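You operate a simulated robot arm through the tools that you are given. There is no shell and no other tool.

The job below is to be done with a simulated robot arm. You get a single attempt, and the scene is never put back.

JOB
Hold the valve marked 56 in the clamp, close it, then stand it in the leak tester.
Fine: Free the clamp again and slide the clear hood over the valve.
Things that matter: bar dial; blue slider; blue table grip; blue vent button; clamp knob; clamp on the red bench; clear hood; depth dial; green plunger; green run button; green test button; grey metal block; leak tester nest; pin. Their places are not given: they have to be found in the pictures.

It is judged by the outcome, as a careful person would: the job done as asked, and still so three seconds after it is handed in. It fails if anything else is knocked over, pushed out of place, dropped, spilled or broken.

ROBOT AND FRAMES
A 7-joint arm with a two-finger parallel gripper, fixed in place. Base frame: the origin is at the foot of the arm, x ahead of it, y to its left, z up; the work surface is at about z = 0. Readings come in mm, degrees, newtons and seconds.
With the tool pointing down near the work surface it reaches from about 240 to 620 mm from the base axis. Its first joint turns from -66.0 to 66.0 degrees. Payload 2.6 kg.
The TCP is the grasp point between the finger pads, 30 mm short of the fingertips. In the tool frame z runs along the fingers and y along their closing line. The gripper opens to 94 mm. The fingers are 28 mm wide and 10 mm thick; the gripper's body (50 by 96 mm) begins 55 mm behind the TCP.
Orientation is told as [roll, pitch, yaw] about the base's x, y, z axes, in that order, counted from this pose: with the fingers straight down and closing along the base's y, the tool's x points along the base's -x, its y along +y and its z along -z.

CONTROLS
- The arm moves only by the tool drive_tool. Its argument "series" is a list of rows, each an object (a shift or turn left out is 0, a gripper value left out holds the last) with "translation": the shift along the base's x, y, z in units of 200 mm (1.0 is 200 mm), a list of three; "angular": the turn, a rotation vector about the base's x, y, z in units of 180 degrees (1.0 is 180 degrees), a list of three; "jaw": the finger opening in mm, from 0 to 94. In form: [{"translation": [x, y, z], "angular": [wx, wy, wz], "jaw": jaw}, ...]. A call has 1 to 20 rows; each row is the pose to reach, as a shift and turn from the pose commanded when the call began. A call with a number of a shift or a turn outside -1 to 1 is refused whole. Rows are played at 5 a second. More than 50 mm and 8.6 degrees between two rows, or a gripper value outside its range, and nothing of the call is played. A pose out of reach is approached as far as the arm can. The call stops where the force on the tool passes 40 N (or 10 N more than at its start, if that is more) or the arm is blocked; 0.2 s more then pass. Each finger travels about 72 mm/s and halts on what it meets, pressing with about 35 N; the grip force reading is that of the motor and also rises with nothing between the fingers. The clock runs only during rows and for 0.2 s after the last one: add rows that repeat a pose to give the fingers time. The reply holds the time, the measured pose of the TCP, the force on the tool along the base axes, the opening and the grip force, in the units named above and with some noise, with the torque about the TCP (base axes, N m) and any sound that the robot's microphone picked up.
- Cameras (640 x 400 px; columns grow to the right, rows downward): "scene" is fixed at [34.5, 460.3, 528.3]; the picture's right is [-0.59, -0.81, 0.00], its down [-0.69, 0.51, -0.51] and it looks along [0.41, -0.30, -0.86] (base axes); focal length 214 px, centre (320, 200). "wrist" rides on the gripper at [76, 14, -102] in the tool frame; the picture's right is [-0.18, 0.98, 0.00], its down [-0.75, -0.14, -0.64] and it looks along [-0.63, -0.12, 0.77] (tool axes); focal length 243 px, centre (320, 200).
- snapshot(camera): a new picture of that camera. It takes no simulated time.
- probe_pixels(camera, pixels): for up to 12 pixels [column, row] of the newest picture of that camera ("zoom" is the newest enlarged one), the place [x, y, z] in the base frame of the surface seen there, good to about 3 mm. It takes no simulated time.
- close_up(camera, box): a new picture of the part [left, top, right, bottom] of that camera's present view, enlarged. It takes no simulated time.
- close_job(): hands the job in; it is judged then, once.

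Open the gripper and draw the arm clear of the work before you hand the job in, unless the task says otherwise.

The tools are called after "Call:" as a command line: name --argument value ..., lists and objects as JSON in quotes. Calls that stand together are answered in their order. drive_tool: Moves the arm, as the interface text tells. Its arguments: {"type":"object","properties":{"series":{"type":"array","items":{"type":"object","properties":{"translation":{"type":"array","items":{"type":"number"}},"angular":{"type":"array","items":{"type":"number"}},"jaw":{"type":"number"}}}}},"required":["series"]} The other tools are called the same way: snapshot (camera) takes a picture; probe_pixels (camera, pixels) gives the place of the surface under pixels of a picture; close_up (camera, box) takes an enlarged picture of a part of a camera's view; close_job () hands the job in.

At the start:

```text
time: 0.0
ee_pos: [419.7, -42.2, 313.4]
tool_rot: [0.0, 0.0, 0.0]
ft_force: [-0.8, -0.1, -0.1]
moment: [0.01, -0.02, 0.0]
grip_width: 94.4
gripper_force: 0.1
```

scene: 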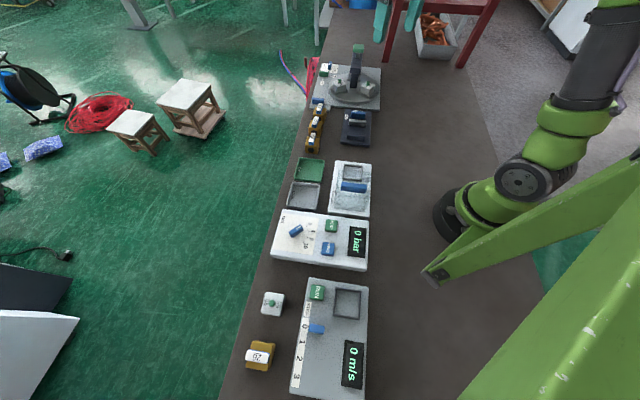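
wrist: 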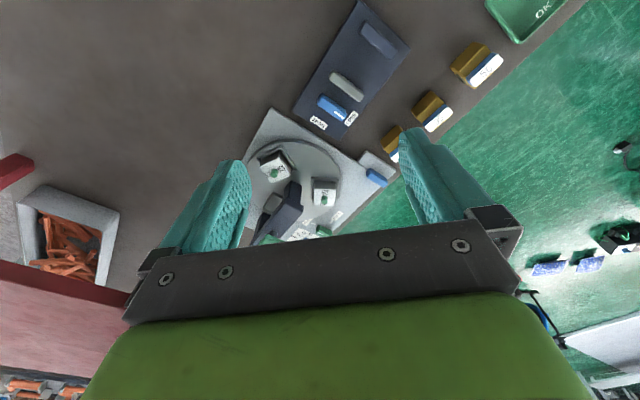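

The scene picture shows a row of stations along the table between about columns 240 and 380. I'll enlarge parts of it to identify the valves, clamp, tester and hood.

Call:
close_up --camera "scene" --box '[230, 270, 390, 400]'

Call:
close_up --camera "scene" --box '[260, 150, 390, 280]'

Call:
close_up --camera "scene" --box '[290, 30, 400, 160]'

Call:
close_up --camera "wrist" --box '[200, 0, 520, 250]'

```text
3.08 times, centred on (310, 335) of scene
```

zoom: 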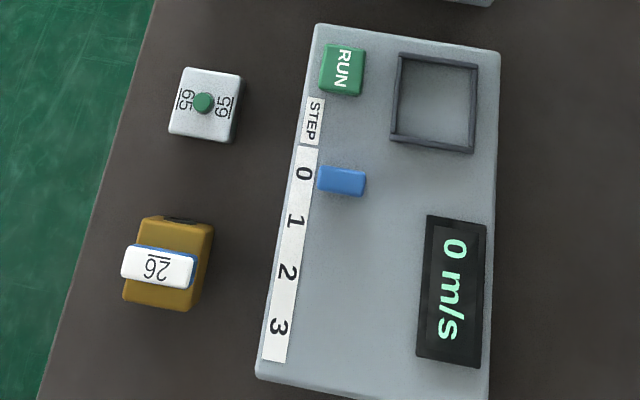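

```text
3.08 times, centred on (325, 215) of scene
```

zoom: 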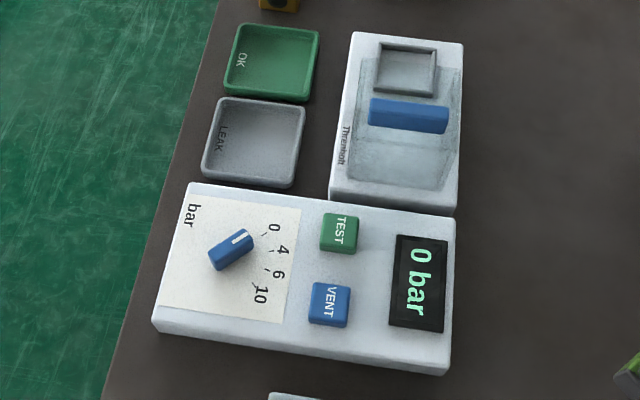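

```text
3.08 times, centred on (345, 95) of scene
```

zoom: 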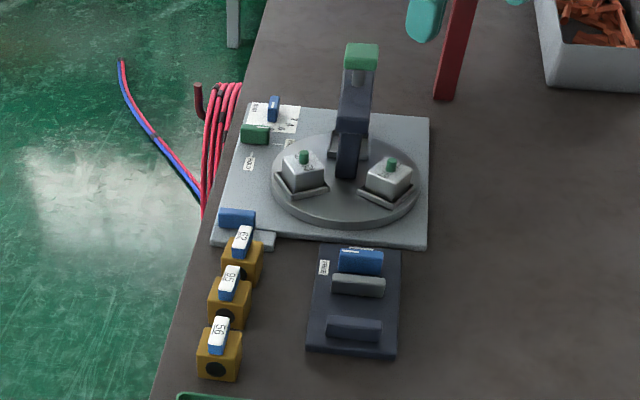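

```text
1.60 times, centred on (360, 125) of wrist
```

zoom: 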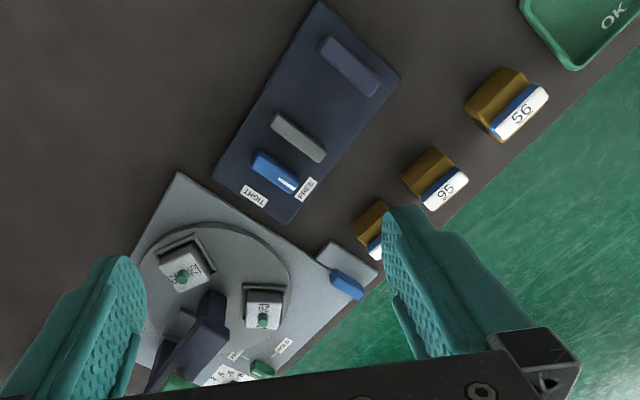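

Valve candidates with labels 56 and 95 could be confused when upside down, so I'll enlarge each label strongly to see the underlines.

Call:
close_up --camera "wrist" --box '[430, 25, 520, 95]'

Call:
close_up --camera "wrist" --box '[380, 75, 470, 145]'

Call:
close_up --camera "scene" --box '[295, 90, 345, 160]'

Call:
close_up --camera "wrist" --box '[280, 0, 420, 140]'

```text
5.71 times, centred on (475, 60) of wrist
```

zoom: 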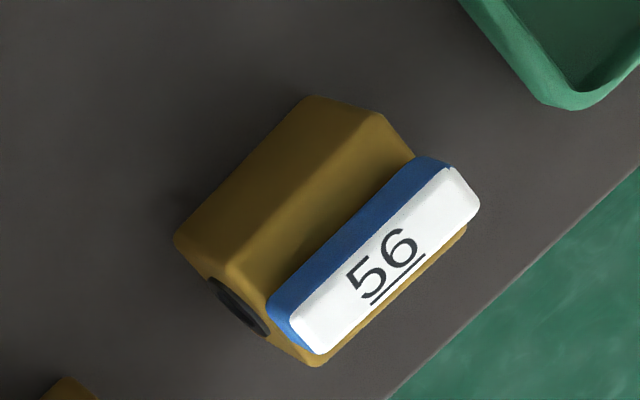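

```text
5.71 times, centred on (425, 110) of wrist
```

zoom: 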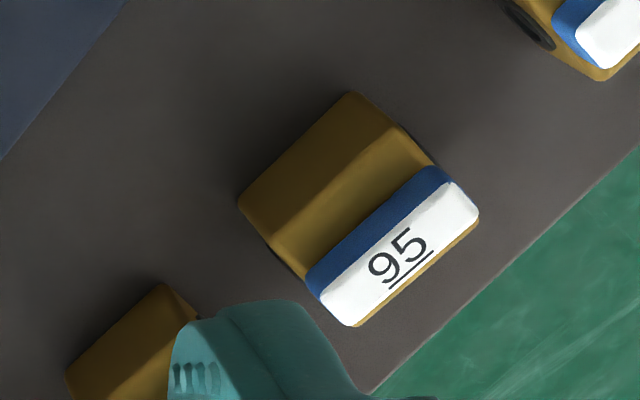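

```text
5.71 times, centred on (320, 125) of scene
```

zoom: 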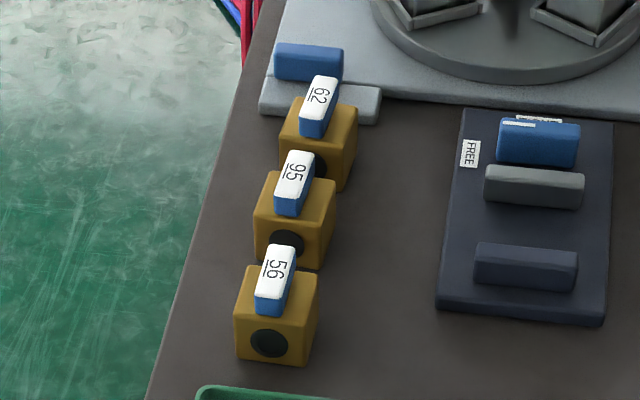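

```text
2.86 times, centred on (350, 70) of wrist
```

zoom: 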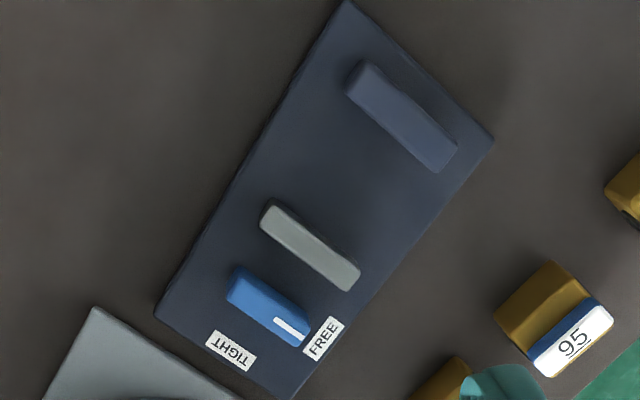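

Valve 56 is clearly the one at scene (313,142), lever in line with its bore (open). Now I'll probe locations of the valve, clamp parts and tester.

Call:
snapshot --camera "scene"

Call:
close_up --camera "scene" --box '[295, 90, 385, 160]'

Call:
close_up --camera "scene" --box '[380, 0, 500, 80]'

```text
taken
```

scene: 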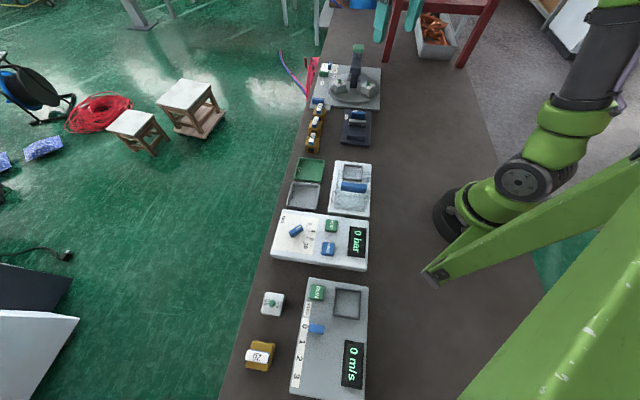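

```text
5.71 times, centred on (340, 125) of scene
```

zoom: 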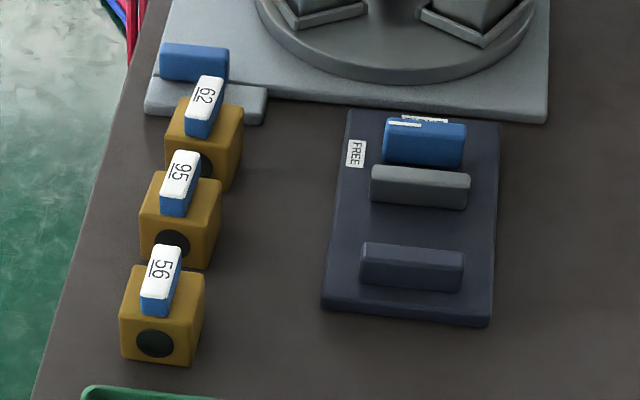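

```text
5.00 times, centred on (440, 40) of scene
```

zoom: 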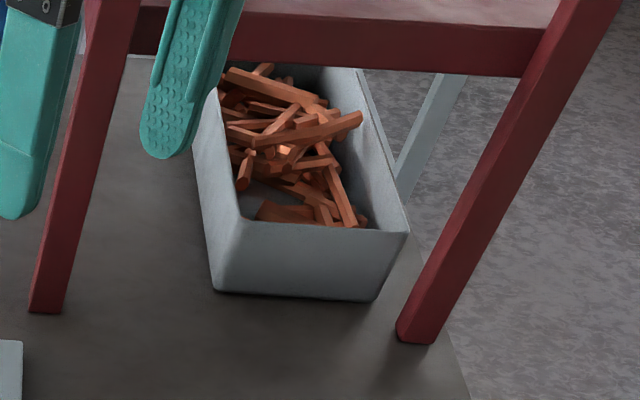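

There is a red bench at the top of the scene picture (columns 390-500). I'll probe positions of the main parts now.

Call:
probe_pixels --camera "scene" --pixels '[[313, 142], [355, 118], [355, 132], [352, 173], [353, 187], [308, 168], [303, 195], [360, 90], [418, 40], [440, 8], [342, 240], [435, 30]]'

Call:
probe_pixels --camera "wrist" --pixels '[[475, 62], [435, 115], [376, 40], [346, 86], [333, 106], [20, 170], [60, 240], [50, 340], [20, 385], [280, 170], [325, 195]]'

Call:
close_up --camera "wrist" --box '[0, 120, 240, 400]'

```text
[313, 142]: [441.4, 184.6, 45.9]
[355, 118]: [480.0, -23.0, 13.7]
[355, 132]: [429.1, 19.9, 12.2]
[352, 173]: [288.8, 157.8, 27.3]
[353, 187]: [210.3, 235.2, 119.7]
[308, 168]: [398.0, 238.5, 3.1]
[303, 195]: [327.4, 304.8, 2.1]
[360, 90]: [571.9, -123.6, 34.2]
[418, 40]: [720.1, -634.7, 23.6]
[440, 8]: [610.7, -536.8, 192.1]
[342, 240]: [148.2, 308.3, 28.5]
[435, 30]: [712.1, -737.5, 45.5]
```

```text
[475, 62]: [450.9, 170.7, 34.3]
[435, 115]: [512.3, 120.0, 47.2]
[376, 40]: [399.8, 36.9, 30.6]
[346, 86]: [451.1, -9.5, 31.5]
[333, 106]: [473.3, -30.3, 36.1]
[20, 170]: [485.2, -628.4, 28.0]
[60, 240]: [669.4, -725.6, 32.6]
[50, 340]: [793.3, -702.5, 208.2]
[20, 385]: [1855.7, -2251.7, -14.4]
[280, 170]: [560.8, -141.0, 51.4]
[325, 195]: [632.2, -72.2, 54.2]
```

```text
1.43 times, centred on (120, 260) of wrist
```

zoom: 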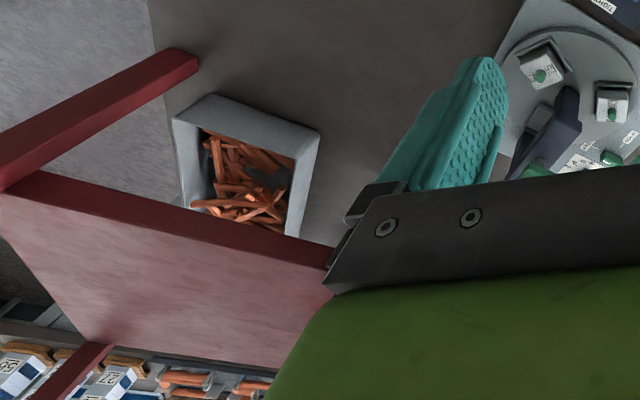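

A red bench stands at about x 600, y -550, with its top at z≈200, mostly out of sight. I'll yaw the tool about -60° in free space to look at whether a clamp is on it.

Call:
drive_tool --series '[{"angular": [0, 0, -0.042]}, {"angular": [0, 0, -0.084]}, {"angular": [0, 0, -0.126]}, {"angular": [0, 0, -0.168]}, {"angular": [0, 0, -0.21]}, {"angular": [0, 0, -0.252]}, {"angular": [0, 0, -0.294]}, {"angular": [0, 0, -0.336]}]'

Call:
snapshot --camera "wrist"

Call:
snapshot --camera "scene"

```text
time: 1.8
ee_pos: [418.9, -42.6, 313.1]
tool_rot: [0.0, 0.0, -60.5]
ft_force: [0.4, -0.2, 1.1]
moment: [0.0, -0.03, -0.01]
grip_width: 93.8
gripper_force: 0.1
```

```text
taken
```

wrist: 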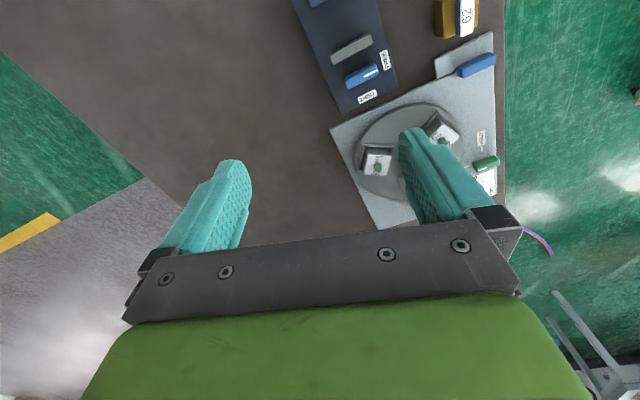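

```text
taken
```

scene: 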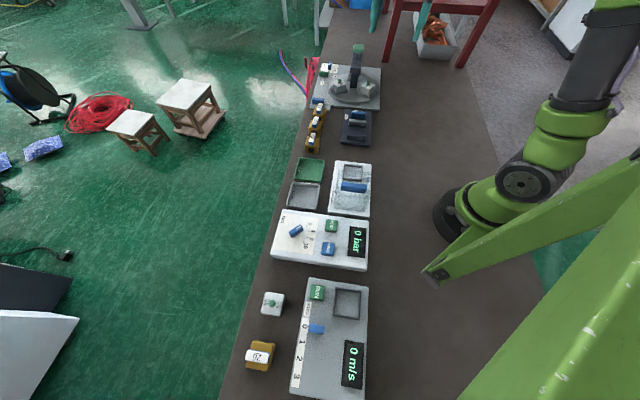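

The bench is hidden behind the gripper now. I'll tilt the tool about base x by about -30° so the wrist camera looks further toward -y.

Call:
drive_tool --series '[{"angular": [-0.042, 0, 0], "translation": [0, 0, 0.1]}, {"angular": [-0.084, 0, 0], "translation": [0, 0, 0.2]}, {"angular": [-0.126, 0, 0], "translation": [0, 0, 0.3]}, {"angular": [-0.168, 0, 0], "translation": [0, 0, 0.4]}, {"angular": [-0.21, 0, 0], "translation": [0, 0, 0.4]}]'

Call:
snapshot --camera "wrist"

```text
time: 3.0
ee_pos: [419.8, -42.1, 393.0]
tool_rot: [-21.0, -32.3, -54.4]
ft_force: [-0.4, 0.2, 0.9]
moment: [0.02, 0.01, 0.01]
grip_width: 94.3
gripper_force: 0.1
```

```text
taken
```

wrist: 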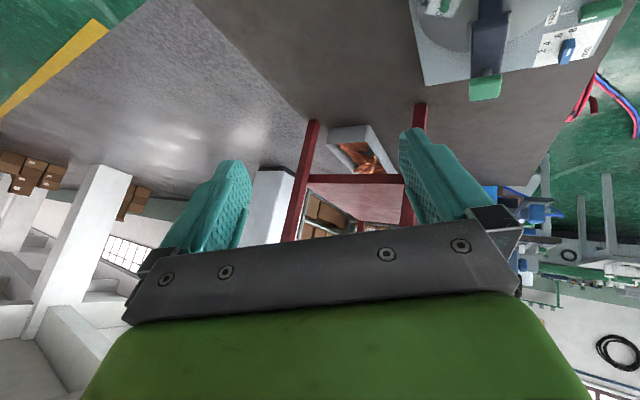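

Call:
close_up --camera "wrist" --box '[270, 90, 450, 250]'

Call:
close_up --camera "scene" --box '[310, 0, 530, 110]'

```text
2.50 times, centred on (360, 170) of wrist
```

zoom: 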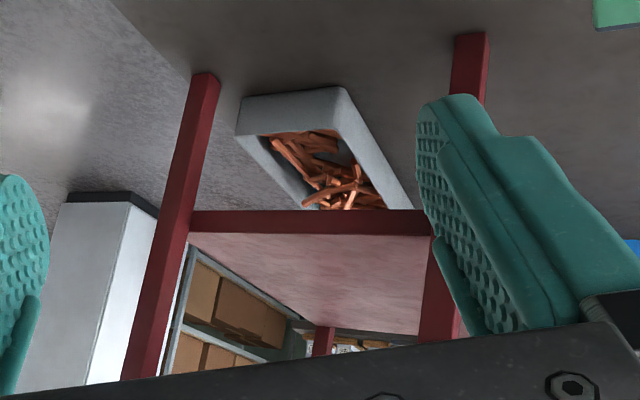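

```text
2.91 times, centred on (420, 55) of scene
```

zoom: 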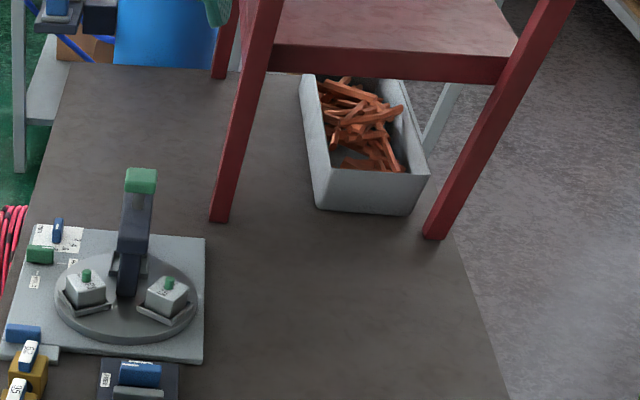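

The red bench is far out of reach (about 800 mm away) and shows no reachable clamp; the clamp with FREE/TIGHT knob on the dark plate is the usable one. I return to tool-down pose.

Call:
drive_tool --series '[{"angular": [0.042, 0, 0]}, {"angular": [0.084, 0, 0]}, {"angular": [0.126, 0, 0]}, {"angular": [0.168, 0, 0]}, {"angular": [0.21, 0, 0]}]'

Call:
drive_tool --series '[{"angular": [0, 0, 0.042], "translation": [0.0, 0.1, 0]}, {"angular": [0, 0, 0.084], "translation": [-0.1, 0.2, 0]}, {"angular": [0, 0, 0.126], "translation": [-0.2, 0.3, 0]}, {"angular": [0, 0, 0.168], "translation": [-0.25, 0.4, 0]}, {"angular": [0, 0, 0.21], "translation": [-0.3, 0.5, 0]}, {"angular": [0, 0, 0.252], "translation": [-0.35, 0.5, 0]}, {"angular": [0, 0, 0.294], "translation": [-0.4, 0.5, 0]}, {"angular": [0, 0, 0.336], "translation": [-0.4, 0.5, 0]}]'

Call:
snapshot --camera "wrist"

Call:
snapshot --camera "scene"

```text
time: 4.2
ee_pos: [420.3, -41.8, 393.7]
tool_rot: [0.0, 0.1, -60.4]
ft_force: [0.7, -0.7, 0.2]
moment: [0.01, 0.01, -0.01]
grip_width: 94.1
gripper_force: 0.0
```

```text
time: 6.0
ee_pos: [339.4, 57.7, 393.8]
tool_rot: [-0.1, 0.0, 0.1]
ft_force: [-0.1, 0.1, -0.4]
moment: [-0.03, -0.01, -0.04]
grip_width: 94.0
gripper_force: 0.0
```

```text
taken
```

wrist: 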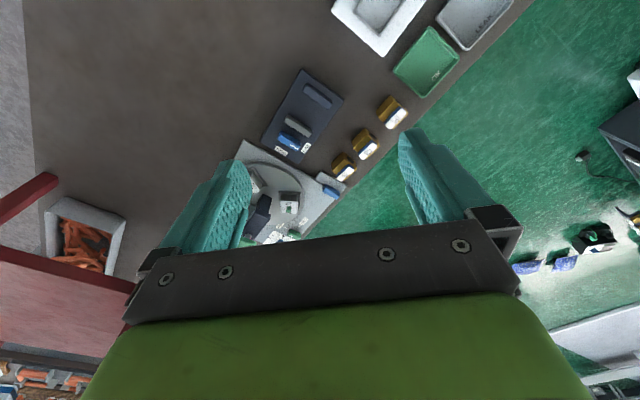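

```text
taken
```

scene: 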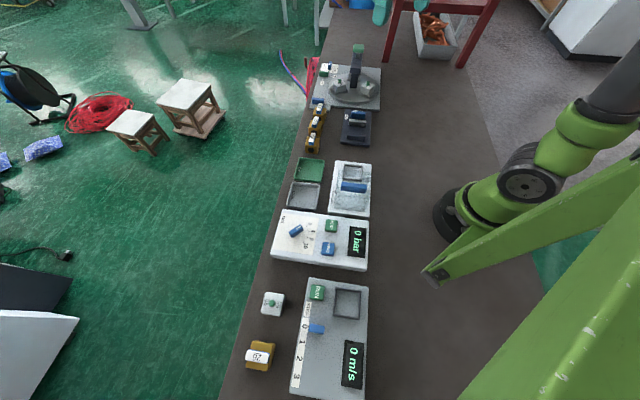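

Back to tool-down. Now I'll zoom in on the clamp and valves with the scene camera and probe their corners.

Call:
close_up --camera "scene" --box '[296, 98, 376, 158]'

Call:
probe_pixels --camera "zoom" --pixels '[[70, 265], [120, 255], [95, 340], [130, 250], [35, 350], [130, 355], [50, 270], [140, 280]]'

```text
6.67 times, centred on (336, 128) of scene
```

zoom: 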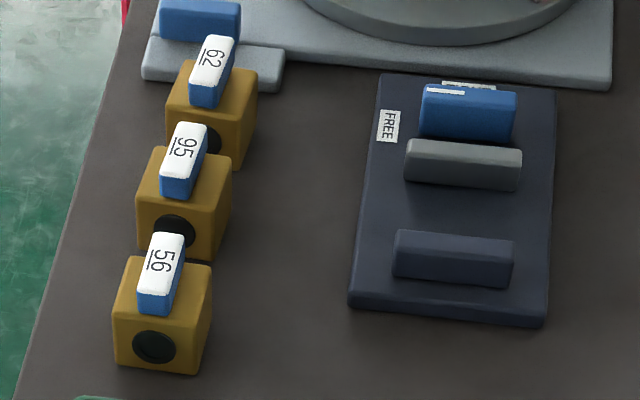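

```text
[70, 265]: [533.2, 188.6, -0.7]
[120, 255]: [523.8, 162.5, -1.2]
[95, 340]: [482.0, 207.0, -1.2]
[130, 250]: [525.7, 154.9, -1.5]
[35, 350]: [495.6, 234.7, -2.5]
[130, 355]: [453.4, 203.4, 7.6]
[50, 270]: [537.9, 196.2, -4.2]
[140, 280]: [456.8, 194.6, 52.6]
```

Call:
probe_pixels --camera "zoom" --pixels '[[154, 238], [182, 240], [141, 290], [170, 295], [162, 265], [135, 265], [206, 268], [120, 310], [195, 318], [153, 346], [120, 360], [195, 370]]'

Call:
probe_pixels --camera "zoom" --pixels '[[402, 236], [510, 244], [398, 276], [505, 284], [410, 147], [516, 153], [405, 182], [515, 188], [430, 90], [510, 96], [360, 295], [540, 315]]'

Call:
probe_pixels --camera "zoom" --pixels '[[388, 80], [548, 92], [450, 190], [450, 215], [380, 250], [530, 260], [425, 130], [505, 136], [390, 125], [465, 84], [340, 290], [450, 330]]'

```text
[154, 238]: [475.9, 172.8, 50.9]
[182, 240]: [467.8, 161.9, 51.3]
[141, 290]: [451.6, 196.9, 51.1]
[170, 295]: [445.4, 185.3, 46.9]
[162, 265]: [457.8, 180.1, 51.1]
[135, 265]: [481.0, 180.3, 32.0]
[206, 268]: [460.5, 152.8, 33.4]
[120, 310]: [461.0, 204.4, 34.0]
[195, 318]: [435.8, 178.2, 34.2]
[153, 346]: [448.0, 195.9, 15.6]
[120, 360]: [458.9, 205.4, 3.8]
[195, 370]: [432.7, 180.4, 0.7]
```

```text
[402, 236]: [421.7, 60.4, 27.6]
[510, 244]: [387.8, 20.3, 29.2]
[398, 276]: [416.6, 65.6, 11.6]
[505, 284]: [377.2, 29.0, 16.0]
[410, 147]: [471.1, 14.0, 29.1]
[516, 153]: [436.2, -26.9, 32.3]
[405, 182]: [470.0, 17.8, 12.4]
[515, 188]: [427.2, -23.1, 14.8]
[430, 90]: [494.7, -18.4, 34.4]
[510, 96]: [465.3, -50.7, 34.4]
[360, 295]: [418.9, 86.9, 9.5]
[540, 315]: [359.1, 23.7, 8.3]
```

```text
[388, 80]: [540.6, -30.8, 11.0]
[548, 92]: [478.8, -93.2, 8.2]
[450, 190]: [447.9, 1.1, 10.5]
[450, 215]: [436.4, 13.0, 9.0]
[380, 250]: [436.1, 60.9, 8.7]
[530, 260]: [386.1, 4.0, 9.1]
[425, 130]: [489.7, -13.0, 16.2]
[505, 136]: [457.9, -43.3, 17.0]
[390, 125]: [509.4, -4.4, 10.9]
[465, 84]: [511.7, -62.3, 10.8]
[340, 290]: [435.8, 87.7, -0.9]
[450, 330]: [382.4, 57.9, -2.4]
```

The valve body is about a 34 mm cube on a ~-44° axis, in line with the clamp axis. Next I zoom on the leak tester with nest and hood around scene (352,187).

Call:
close_up --camera "scene" --box '[320, 155, 384, 219]'

Call:
close_up --camera "scene" --box '[300, 110, 330, 160]'

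```text
6.25 times, centred on (352, 187) of scene
```

zoom: 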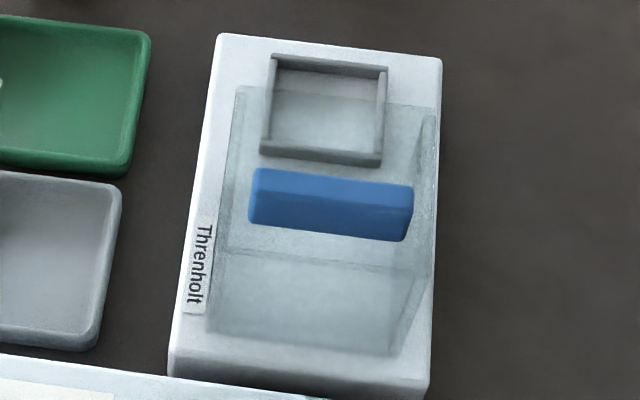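

```text
8.00 times, centred on (315, 135) of scene
```

zoom: 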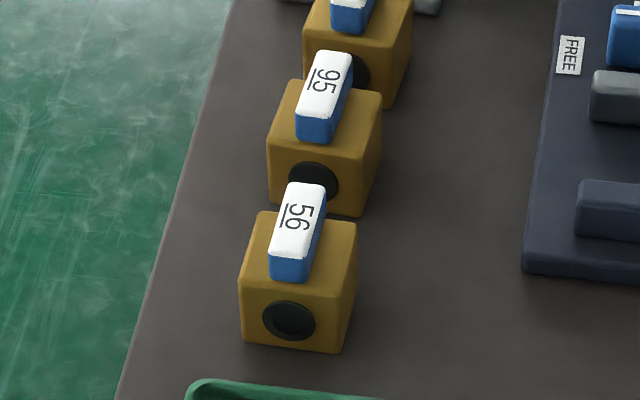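

Call:
close_up --camera "scene" --box '[320, 155, 384, 219]'

Call:
probe_pixels --camera "zoom" --pixels '[[258, 178], [405, 190], [255, 215], [400, 236], [240, 90], [433, 120], [222, 250], [425, 270], [210, 325], [390, 352], [320, 100], [320, 320]]'

Call:
probe_pixels --camera "zoom" --pixels '[[275, 58], [384, 70], [264, 150], [379, 160], [325, 66], [320, 155], [268, 105], [383, 115], [222, 40], [438, 60], [175, 375], [425, 395]]'

Call:
probe_pixels --camera "zoom" --pixels '[[285, 75], [375, 85], [280, 135], [370, 148], [300, 110], [350, 110], [240, 300], [330, 300], [300, 350], [440, 130], [215, 120], [320, 215]]'

```text
6.25 times, centred on (352, 187) of scene
```

zoom: 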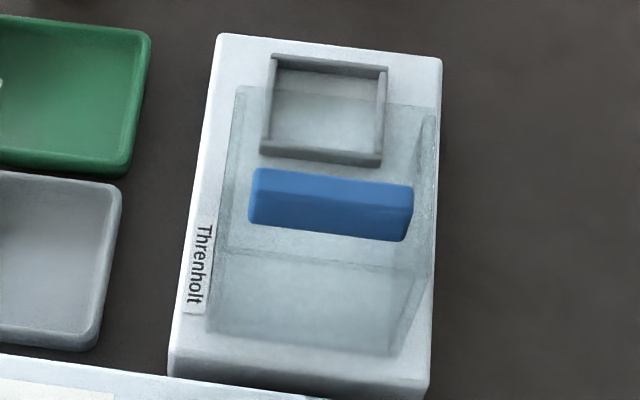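

```text
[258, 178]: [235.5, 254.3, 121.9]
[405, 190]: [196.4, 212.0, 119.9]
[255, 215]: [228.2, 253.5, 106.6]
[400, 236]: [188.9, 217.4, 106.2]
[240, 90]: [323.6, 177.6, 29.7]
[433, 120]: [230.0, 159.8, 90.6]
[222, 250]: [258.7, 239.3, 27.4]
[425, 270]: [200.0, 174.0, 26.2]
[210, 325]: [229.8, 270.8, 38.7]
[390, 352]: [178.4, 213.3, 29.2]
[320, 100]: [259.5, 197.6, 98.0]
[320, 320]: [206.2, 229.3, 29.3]
```

```text
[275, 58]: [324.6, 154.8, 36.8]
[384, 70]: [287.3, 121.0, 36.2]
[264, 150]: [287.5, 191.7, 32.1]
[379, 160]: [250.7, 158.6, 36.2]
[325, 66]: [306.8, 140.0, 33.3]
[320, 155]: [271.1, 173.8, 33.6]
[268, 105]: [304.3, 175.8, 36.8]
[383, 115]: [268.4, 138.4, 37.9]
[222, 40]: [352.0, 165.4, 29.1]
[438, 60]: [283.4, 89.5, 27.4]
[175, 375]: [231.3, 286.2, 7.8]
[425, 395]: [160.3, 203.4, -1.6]
```

```text
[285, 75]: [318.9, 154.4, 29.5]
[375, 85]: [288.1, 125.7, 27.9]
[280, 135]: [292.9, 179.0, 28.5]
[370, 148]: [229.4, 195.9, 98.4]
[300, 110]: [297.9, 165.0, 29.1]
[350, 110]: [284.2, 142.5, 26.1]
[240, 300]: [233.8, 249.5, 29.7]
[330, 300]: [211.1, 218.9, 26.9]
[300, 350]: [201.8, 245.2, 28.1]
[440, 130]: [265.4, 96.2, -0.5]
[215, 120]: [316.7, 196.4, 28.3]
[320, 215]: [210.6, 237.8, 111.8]
```

Nest centre is about (287,157), wall top z≈36, floor z≈28; hood handle about (216,233) at z 100–121, hood front near the nest. I now move above valve 56 with yaw -44° to get a close wrist view.

Call:
drive_tool --series '[{"translation": [0.075, 0.076, -0.12], "angular": [0, 0, -0.0306]}, {"translation": [0.151, 0.152, -0.24], "angular": [0, 0, -0.0611]}, {"translation": [0.226, 0.227, -0.36], "angular": [0, 0, -0.0917]}, {"translation": [0.301, 0.303, -0.48], "angular": [0, 0, -0.1222]}, {"translation": [0.377, 0.379, -0.6], "angular": [0, 0, -0.1528]}, {"translation": [0.452, 0.455, -0.72], "angular": [0, 0, -0.1833]}, {"translation": [0.528, 0.531, -0.84], "angular": [0, 0, -0.2139]}, {"translation": [0.603, 0.6065, -0.96], "angular": [0, 0, -0.2444]}]'

Call:
snapshot --camera "wrist"

```text
time: 7.8
ee_pos: [459.6, 179.6, 200.6]
tool_rot: [0.0, 0.0, -44.1]
ft_force: [0.7, 0.0, -1.1]
moment: [-0.03, 0.03, -0.01]
grip_width: 94.2
gripper_force: 0.0
```

```text
taken
```

wrist: 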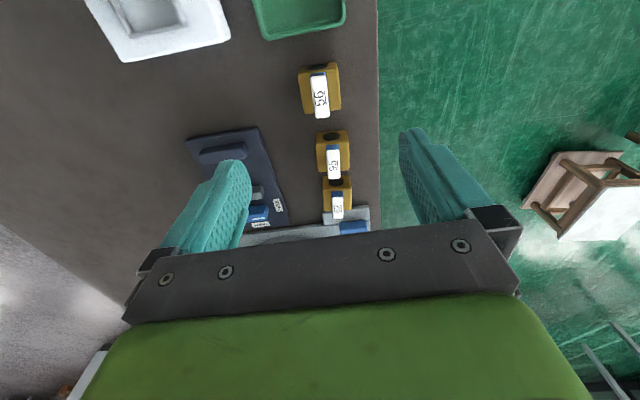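

Call:
close_up --camera "wrist" --box '[280, 50, 360, 120]'

Call:
probe_pixels --camera "zoom" --pixels '[[320, 200], [320, 150], [320, 300]]'

Call:
close_up --camera "wrist" --box '[180, 115, 300, 235]'

```text
5.71 times, centred on (320, 85) of wrist
```

zoom: 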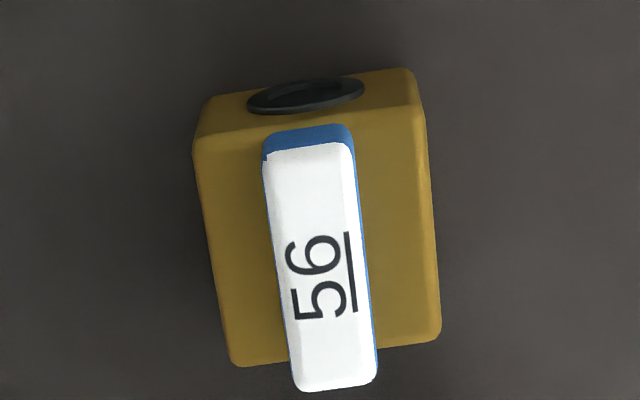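

```text
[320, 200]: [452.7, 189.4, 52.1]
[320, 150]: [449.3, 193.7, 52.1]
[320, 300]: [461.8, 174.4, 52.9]
```

```text
3.33 times, centred on (240, 175) of wrist
```

zoom: 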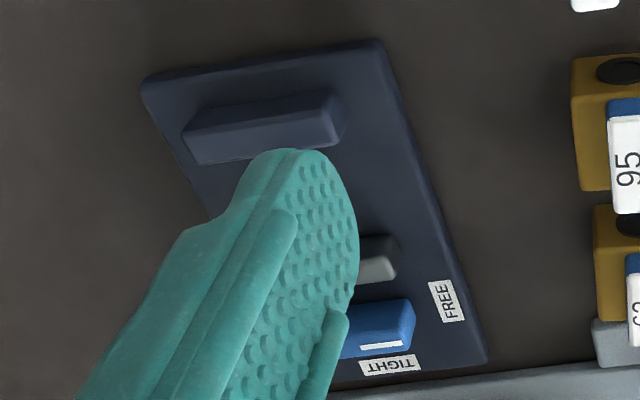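

The lever of 56 is at about -46° (2° off the tool). I'll shift over the clamp at z≈220 to see jaws and knob from above.

Call:
drive_tool --series '[{"translation": [-0.028, -0.17, 0.05]}, {"translation": [-0.056, -0.34, 0.1]}, {"translation": [-0.084, -0.51, 0.1]}, {"translation": [-0.112, -0.68, 0.1]}, {"translation": [-0.14, -0.855, 0.1]}]'

Call:
snapshot --camera "wrist"

Call:
close_up --camera "wrist" --box '[255, 20, 395, 180]'

```text
time: 9.0
ee_pos: [432.4, 8.0, 220.7]
tool_rot: [0.1, 0.1, -44.0]
ft_force: [-0.8, -0.1, 0.6]
moment: [0.02, -0.03, 0.04]
grip_width: 93.9
gripper_force: 0.1
```

```text
taken
```

wrist: 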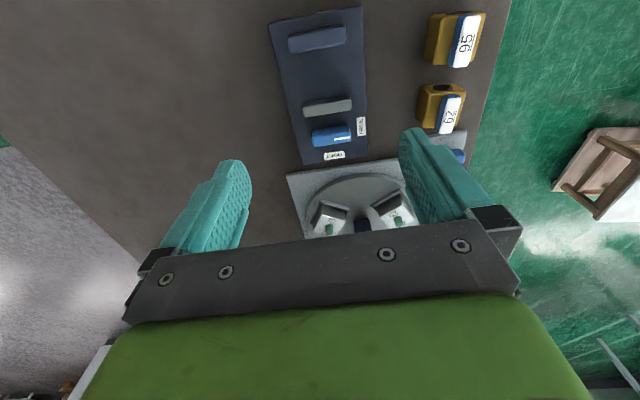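

```text
2.50 times, centred on (325, 100) of wrist
```

zoom: 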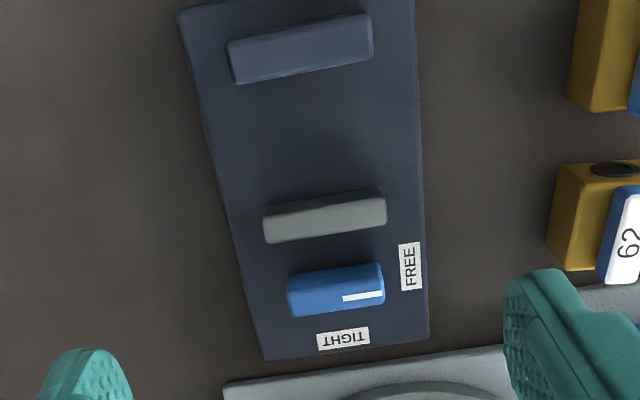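

The pointer points at FREE (zoom 410,265); TIGHT lies a clockwise quarter turn away. I'll probe jaw and knob corners.

Call:
close_up --camera "wrist" --box '[265, 10, 375, 90]'

Call:
probe_pixels --camera "zoom" --pixels '[[145, 130], [305, 105], [470, 65], [150, 160], [310, 140], [470, 100], [155, 200], [310, 172], [475, 140], [180, 250], [320, 300], [500, 250]]'

Call:
close_up --camera "wrist" --box '[290, 90, 380, 165]'

Call:
probe_pixels --camera "zoom" --pixels '[[100, 90], [250, 65], [420, 45], [110, 130], [260, 105], [425, 85], [175, 280], [290, 265], [410, 240], [180, 330], [300, 310], [415, 290]]'

```text
5.00 times, centred on (320, 50) of wrist
```

zoom: 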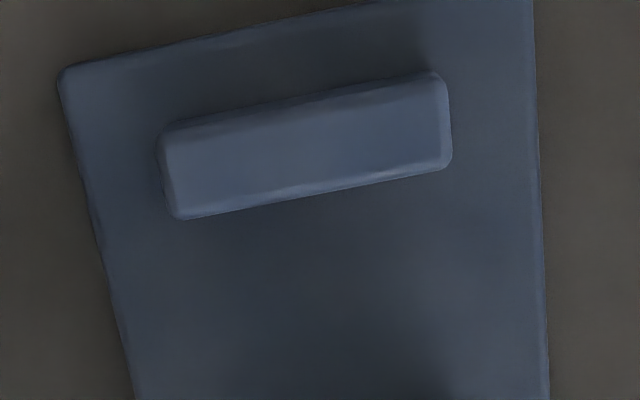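

```text
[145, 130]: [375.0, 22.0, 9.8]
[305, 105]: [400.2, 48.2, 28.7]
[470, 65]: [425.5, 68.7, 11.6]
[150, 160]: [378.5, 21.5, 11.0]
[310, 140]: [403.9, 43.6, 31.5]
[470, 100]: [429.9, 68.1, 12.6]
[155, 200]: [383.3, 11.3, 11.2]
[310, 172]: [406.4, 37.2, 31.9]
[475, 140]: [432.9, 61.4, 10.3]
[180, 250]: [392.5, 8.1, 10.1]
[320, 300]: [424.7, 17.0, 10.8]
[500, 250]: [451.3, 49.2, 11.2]
```

```text
5.33 times, centred on (335, 128) of wrist
```

zoom: 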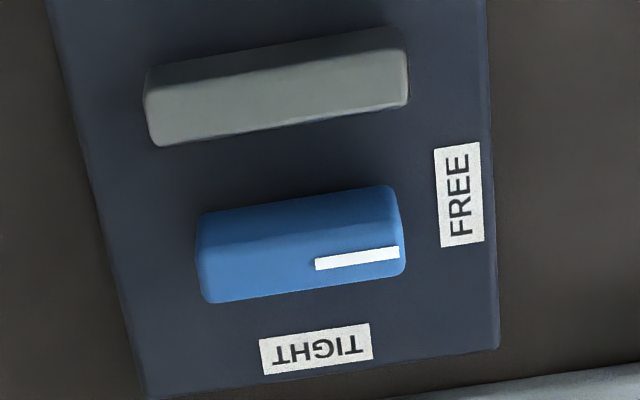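

```text
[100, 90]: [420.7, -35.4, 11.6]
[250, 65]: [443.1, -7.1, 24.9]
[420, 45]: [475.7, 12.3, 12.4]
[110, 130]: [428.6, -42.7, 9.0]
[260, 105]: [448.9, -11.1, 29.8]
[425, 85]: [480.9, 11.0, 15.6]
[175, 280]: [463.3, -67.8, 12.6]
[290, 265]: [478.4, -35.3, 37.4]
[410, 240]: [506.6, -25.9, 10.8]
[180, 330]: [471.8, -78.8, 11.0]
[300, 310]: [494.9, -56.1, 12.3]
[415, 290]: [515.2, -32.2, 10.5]
```

Call:
probe_pixels --camera "zoom" --pixels '[[215, 292], [398, 268], [215, 250], [392, 225], [305, 260], [205, 220], [388, 190], [160, 140], [402, 100], [155, 100], [398, 60], [280, 95]]'

Call:
close_up --camera "wrist" --box '[265, 10, 375, 90]'

Call:
probe_pixels --camera "zoom" --pixels '[[180, 212], [445, 162], [172, 150], [440, 95], [310, 190], [310, 130], [165, 130], [435, 78], [300, 215], [440, 180], [65, 75], [535, 100]]'

```text
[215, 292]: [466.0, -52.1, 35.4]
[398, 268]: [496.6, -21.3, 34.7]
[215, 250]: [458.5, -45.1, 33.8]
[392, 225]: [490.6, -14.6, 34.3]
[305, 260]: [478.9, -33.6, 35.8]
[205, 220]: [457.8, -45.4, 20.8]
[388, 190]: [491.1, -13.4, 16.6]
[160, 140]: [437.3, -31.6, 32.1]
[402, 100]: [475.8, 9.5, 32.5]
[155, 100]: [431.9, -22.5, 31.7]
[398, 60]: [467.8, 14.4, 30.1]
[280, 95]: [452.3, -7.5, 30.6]
```

```text
5.00 times, centred on (320, 50) of wrist
```

zoom: 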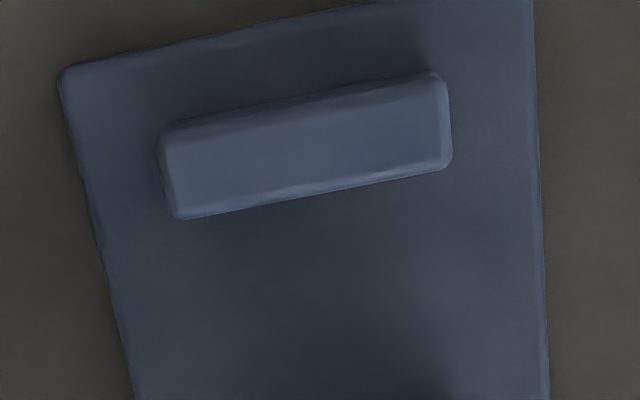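

```text
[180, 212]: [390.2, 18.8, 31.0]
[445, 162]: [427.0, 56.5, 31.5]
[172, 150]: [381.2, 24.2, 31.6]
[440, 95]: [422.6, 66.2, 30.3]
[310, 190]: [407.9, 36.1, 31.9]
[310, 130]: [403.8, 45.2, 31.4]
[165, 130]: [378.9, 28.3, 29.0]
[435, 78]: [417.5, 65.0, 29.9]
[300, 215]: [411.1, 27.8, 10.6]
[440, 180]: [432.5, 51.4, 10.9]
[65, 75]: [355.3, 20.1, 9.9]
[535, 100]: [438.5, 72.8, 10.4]
```

The clamp axis is at -44.5°, jaws from s≈267 to 322 mm along it; knob centre ≈(478.8,-33). Now I go above valve 56 at (460,179) with yaw -46° and 64 mm opening.

Call:
drive_tool --series '[{"translation": [0.0275, 0.17, 0], "angular": [0, 0, -0.0111], "jaw": 64}, {"translation": [0.055, 0.34, 0], "angular": [0, 0, -0.0111]}, {"translation": [0.0825, 0.51, 0], "angular": [0, 0, -0.0111]}, {"translation": [0.11, 0.68, -0.05], "angular": [0, 0, -0.0111]}, {"translation": [0.1375, 0.855, -0.2], "angular": [0, 0, -0.0111]}, {"translation": [0.1375, 0.855, -0.4], "angular": [0, 0, -0.0111]}, {"translation": [0.1375, 0.855, -0.6], "angular": [0, 0, -0.0111]}, {"translation": [0.1375, 0.855, -0.6], "angular": [0, 0, -0.0111]}]'

Call:
snapshot --camera "wrist"

Call:
close_up --camera "scene" --box '[280, 80, 380, 160]'

```text
time: 10.8
ee_pos: [460.7, 178.8, 100.1]
tool_rot: [0.0, 0.0, -46.0]
ft_force: [0.8, 0.2, 0.1]
moment: [0.0, -0.01, 0.03]
grip_width: 64.0
gripper_force: 0.1
```

```text
taken
```

wrist: 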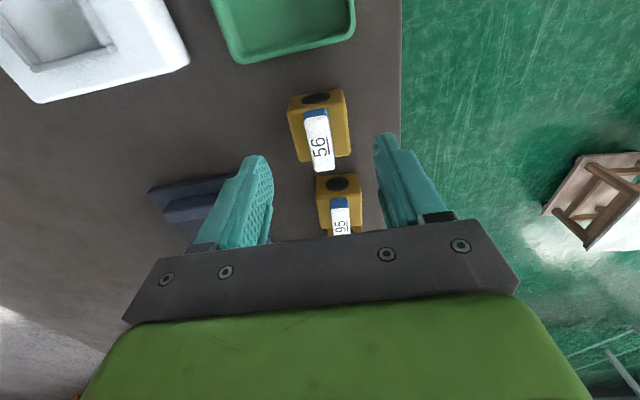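

```text
5.00 times, centred on (330, 120) of scene
```

zoom: 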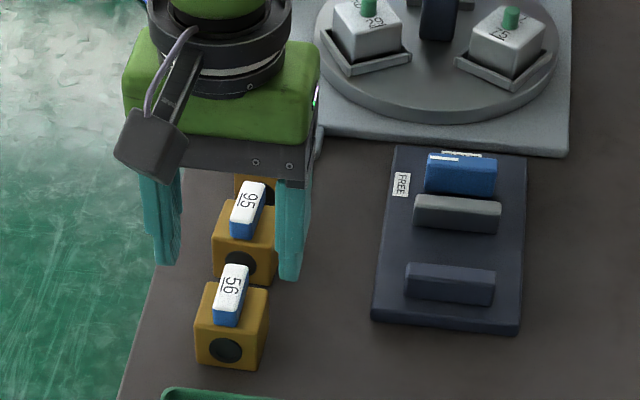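

The gripper straddles valve 56 correctly in both views. I lower to z≈37 so the tips are about 7 mm above the table.

Call:
drive_tool --series '[{"translation": [0, 0, -0.1]}, {"translation": [0, 0, -0.2]}, {"translation": [0, 0, -0.27]}, {"translation": [0, 0, -0.315]}]'

Call:
snapshot --camera "wrist"

Call:
close_up --camera "scene" --box '[280, 80, 380, 160]'

```text
time: 11.8
ee_pos: [459.0, 180.5, 36.9]
tool_rot: [-0.1, 0.0, -46.0]
ft_force: [1.2, 0.1, -0.4]
moment: [-0.01, 0.02, 0.01]
grip_width: 63.9
gripper_force: 0.1
```

```text
taken
```

wrist: 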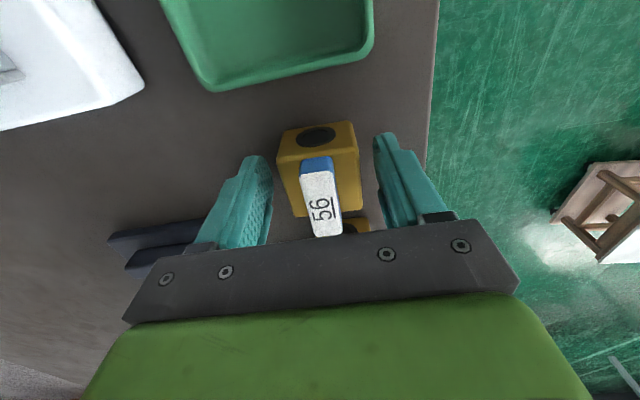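

```text
5.00 times, centred on (330, 120) of scene
```

zoom: 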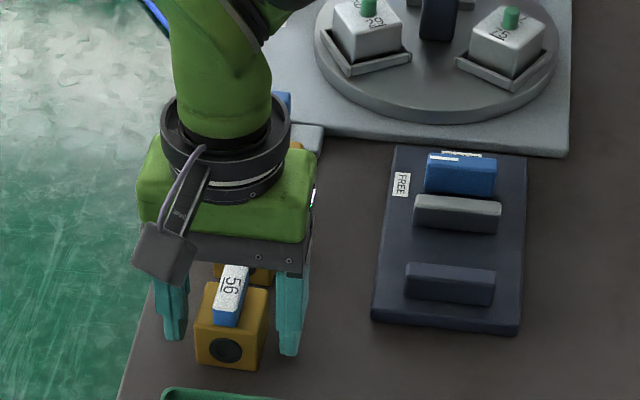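

The fingers straddle the valve body without contact. I close the jaw on the body.

Call:
drive_tool --series '[{"jaw": 45}, {"jaw": 28}, {"jaw": 24}, {"jaw": 24}]'

Call:
snapshot --camera "wrist"

```text
time: 12.8
ee_pos: [459.0, 179.1, 37.4]
tool_rot: [0.0, 0.1, -46.0]
ft_force: [0.7, -0.2, -0.8]
moment: [0.01, -0.02, 0.03]
grip_width: 46.0
gripper_force: 35.0
```

```text
taken
```

wrist: 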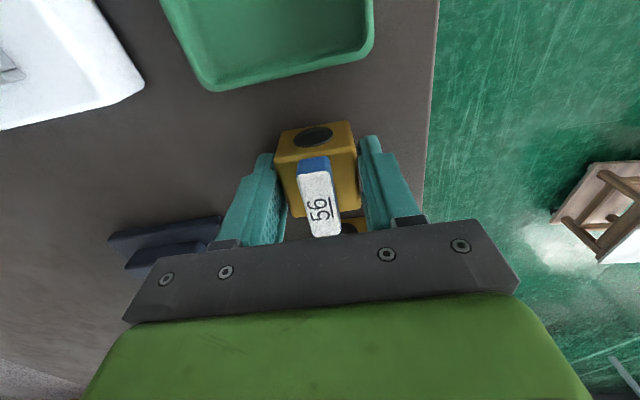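

Grip width reads 46 mm at 35 N, larger than the body estimate, so I zoom in to see what the fingers touch.

Call:
close_up --camera "wrist" --box '[220, 100, 420, 250]'

Call:
close_up --camera "scene" --box '[295, 110, 355, 160]'

```text
2.67 times, centred on (320, 175) of wrist
```

zoom: 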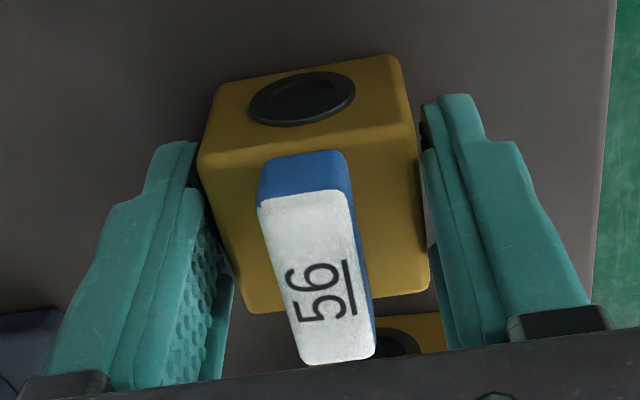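

```text
8.00 times, centred on (325, 135) of scene
```

zoom: 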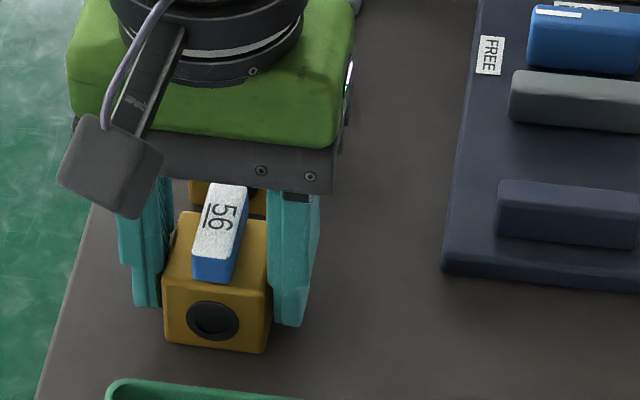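

Call:
close_up --camera "wrist" --box '[340, 130, 400, 210]'

Call:
close_up --camera "wrist" --box '[260, 130, 320, 230]'

Call:
close_up --camera "scene" --box '[304, 120, 340, 156]'

```text
5.00 times, centred on (370, 170) of wrist
```

zoom: 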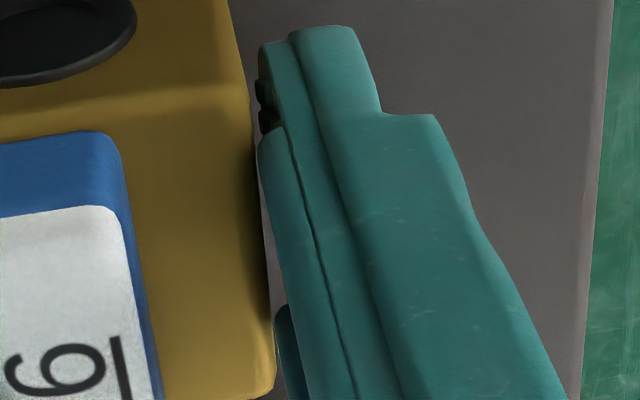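

```text
4.00 times, centred on (290, 180) of wrist
```

zoom: 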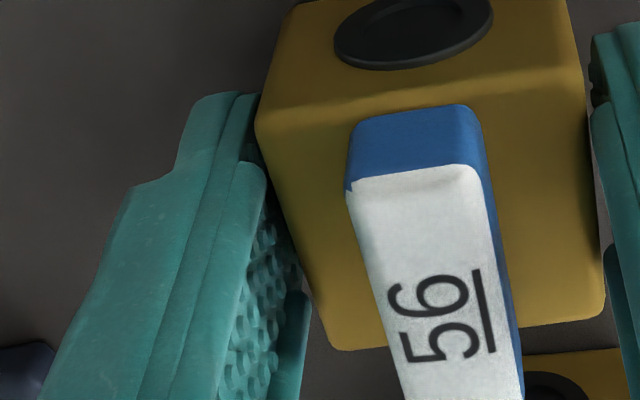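

```text
11.11 times, centred on (322, 138) of scene
```

zoom: 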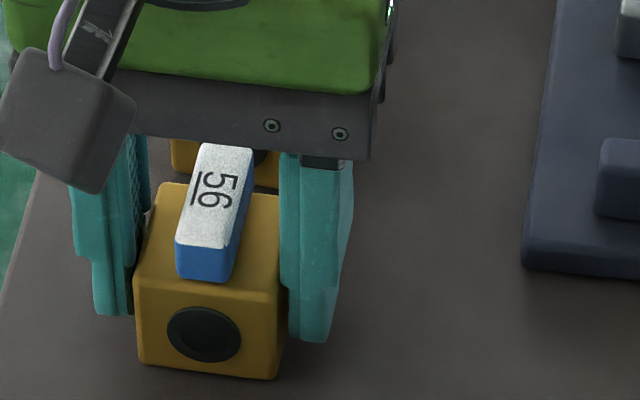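

The pale strip is just a gap; the body turns out ~44–46 mm wide and is held. I lift it to z≈120 and check the grip.

Call:
drive_tool --series '[{"translation": [0, 0, 0.05]}, {"translation": [0, 0, 0.15]}, {"translation": [0, 0, 0.3]}, {"translation": [0, 0, 0.415]}]'

Call:
snapshot --camera "wrist"

Call:
close_up --camera "scene" --box '[280, 80, 380, 160]'

```text
time: 13.8
ee_pos: [458.5, 179.2, 120.0]
tool_rot: [-0.1, 0.0, -46.0]
ft_force: [-0.2, -0.5, -3.5]
moment: [-0.01, -0.03, -0.01]
grip_width: 46.1
gripper_force: 34.9
```

```text
taken
```

wrist: 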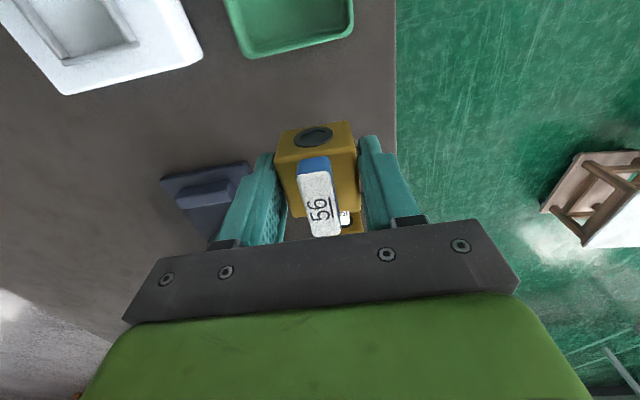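

```text
5.00 times, centred on (330, 120) of scene
```

zoom: 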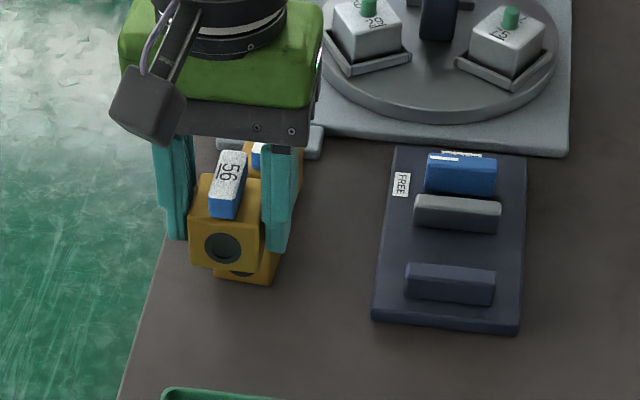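

The valve is held (about 3.5 N weight). I carry it above the clamp gap centre at (429,16.5) with yaw -44.5°.

Call:
drive_tool --series '[{"translation": [-0.03, -0.16, 0], "angular": [0, 0, 0.0083]}, {"translation": [-0.06, -0.33, 0], "angular": [0, 0, 0.0083]}, {"translation": [-0.09, -0.5, 0], "angular": [0, 0, 0.0083]}, {"translation": [-0.12, -0.66, 0], "angular": [0, 0, 0.0083]}, {"translation": [-0.152, -0.813, 0], "angular": [0, 0, 0.0083]}, {"translation": [-0.152, -0.813, 0], "angular": [0, 0, 0.0083]}]'

Call:
snapshot --camera "wrist"

Call:
close_up --camera "scene" --box '[310, 75, 400, 155]'

```text
time: 15.2
ee_pos: [427.5, 17.6, 120.4]
tool_rot: [-0.1, 0.0, -44.5]
ft_force: [-0.6, -1.2, -4.1]
moment: [0.0, 0.0, -0.02]
grip_width: 46.4
gripper_force: 34.7
```

```text
taken
```

wrist: 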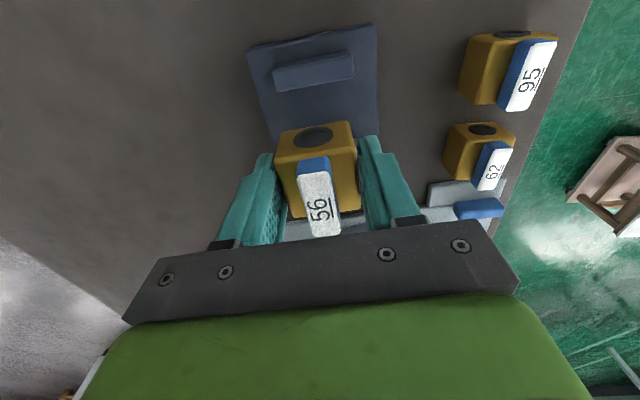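

```text
5.00 times, centred on (355, 115) of scene
```

zoom: 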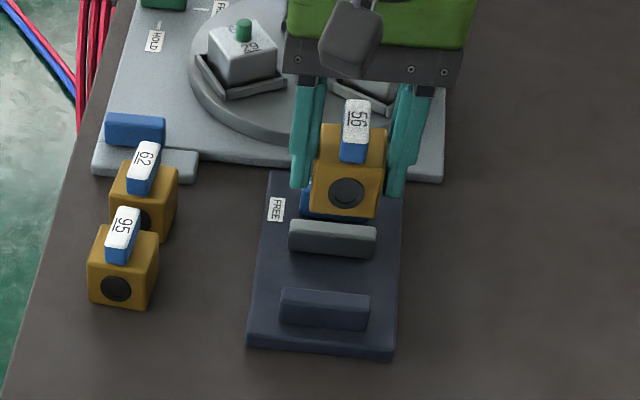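

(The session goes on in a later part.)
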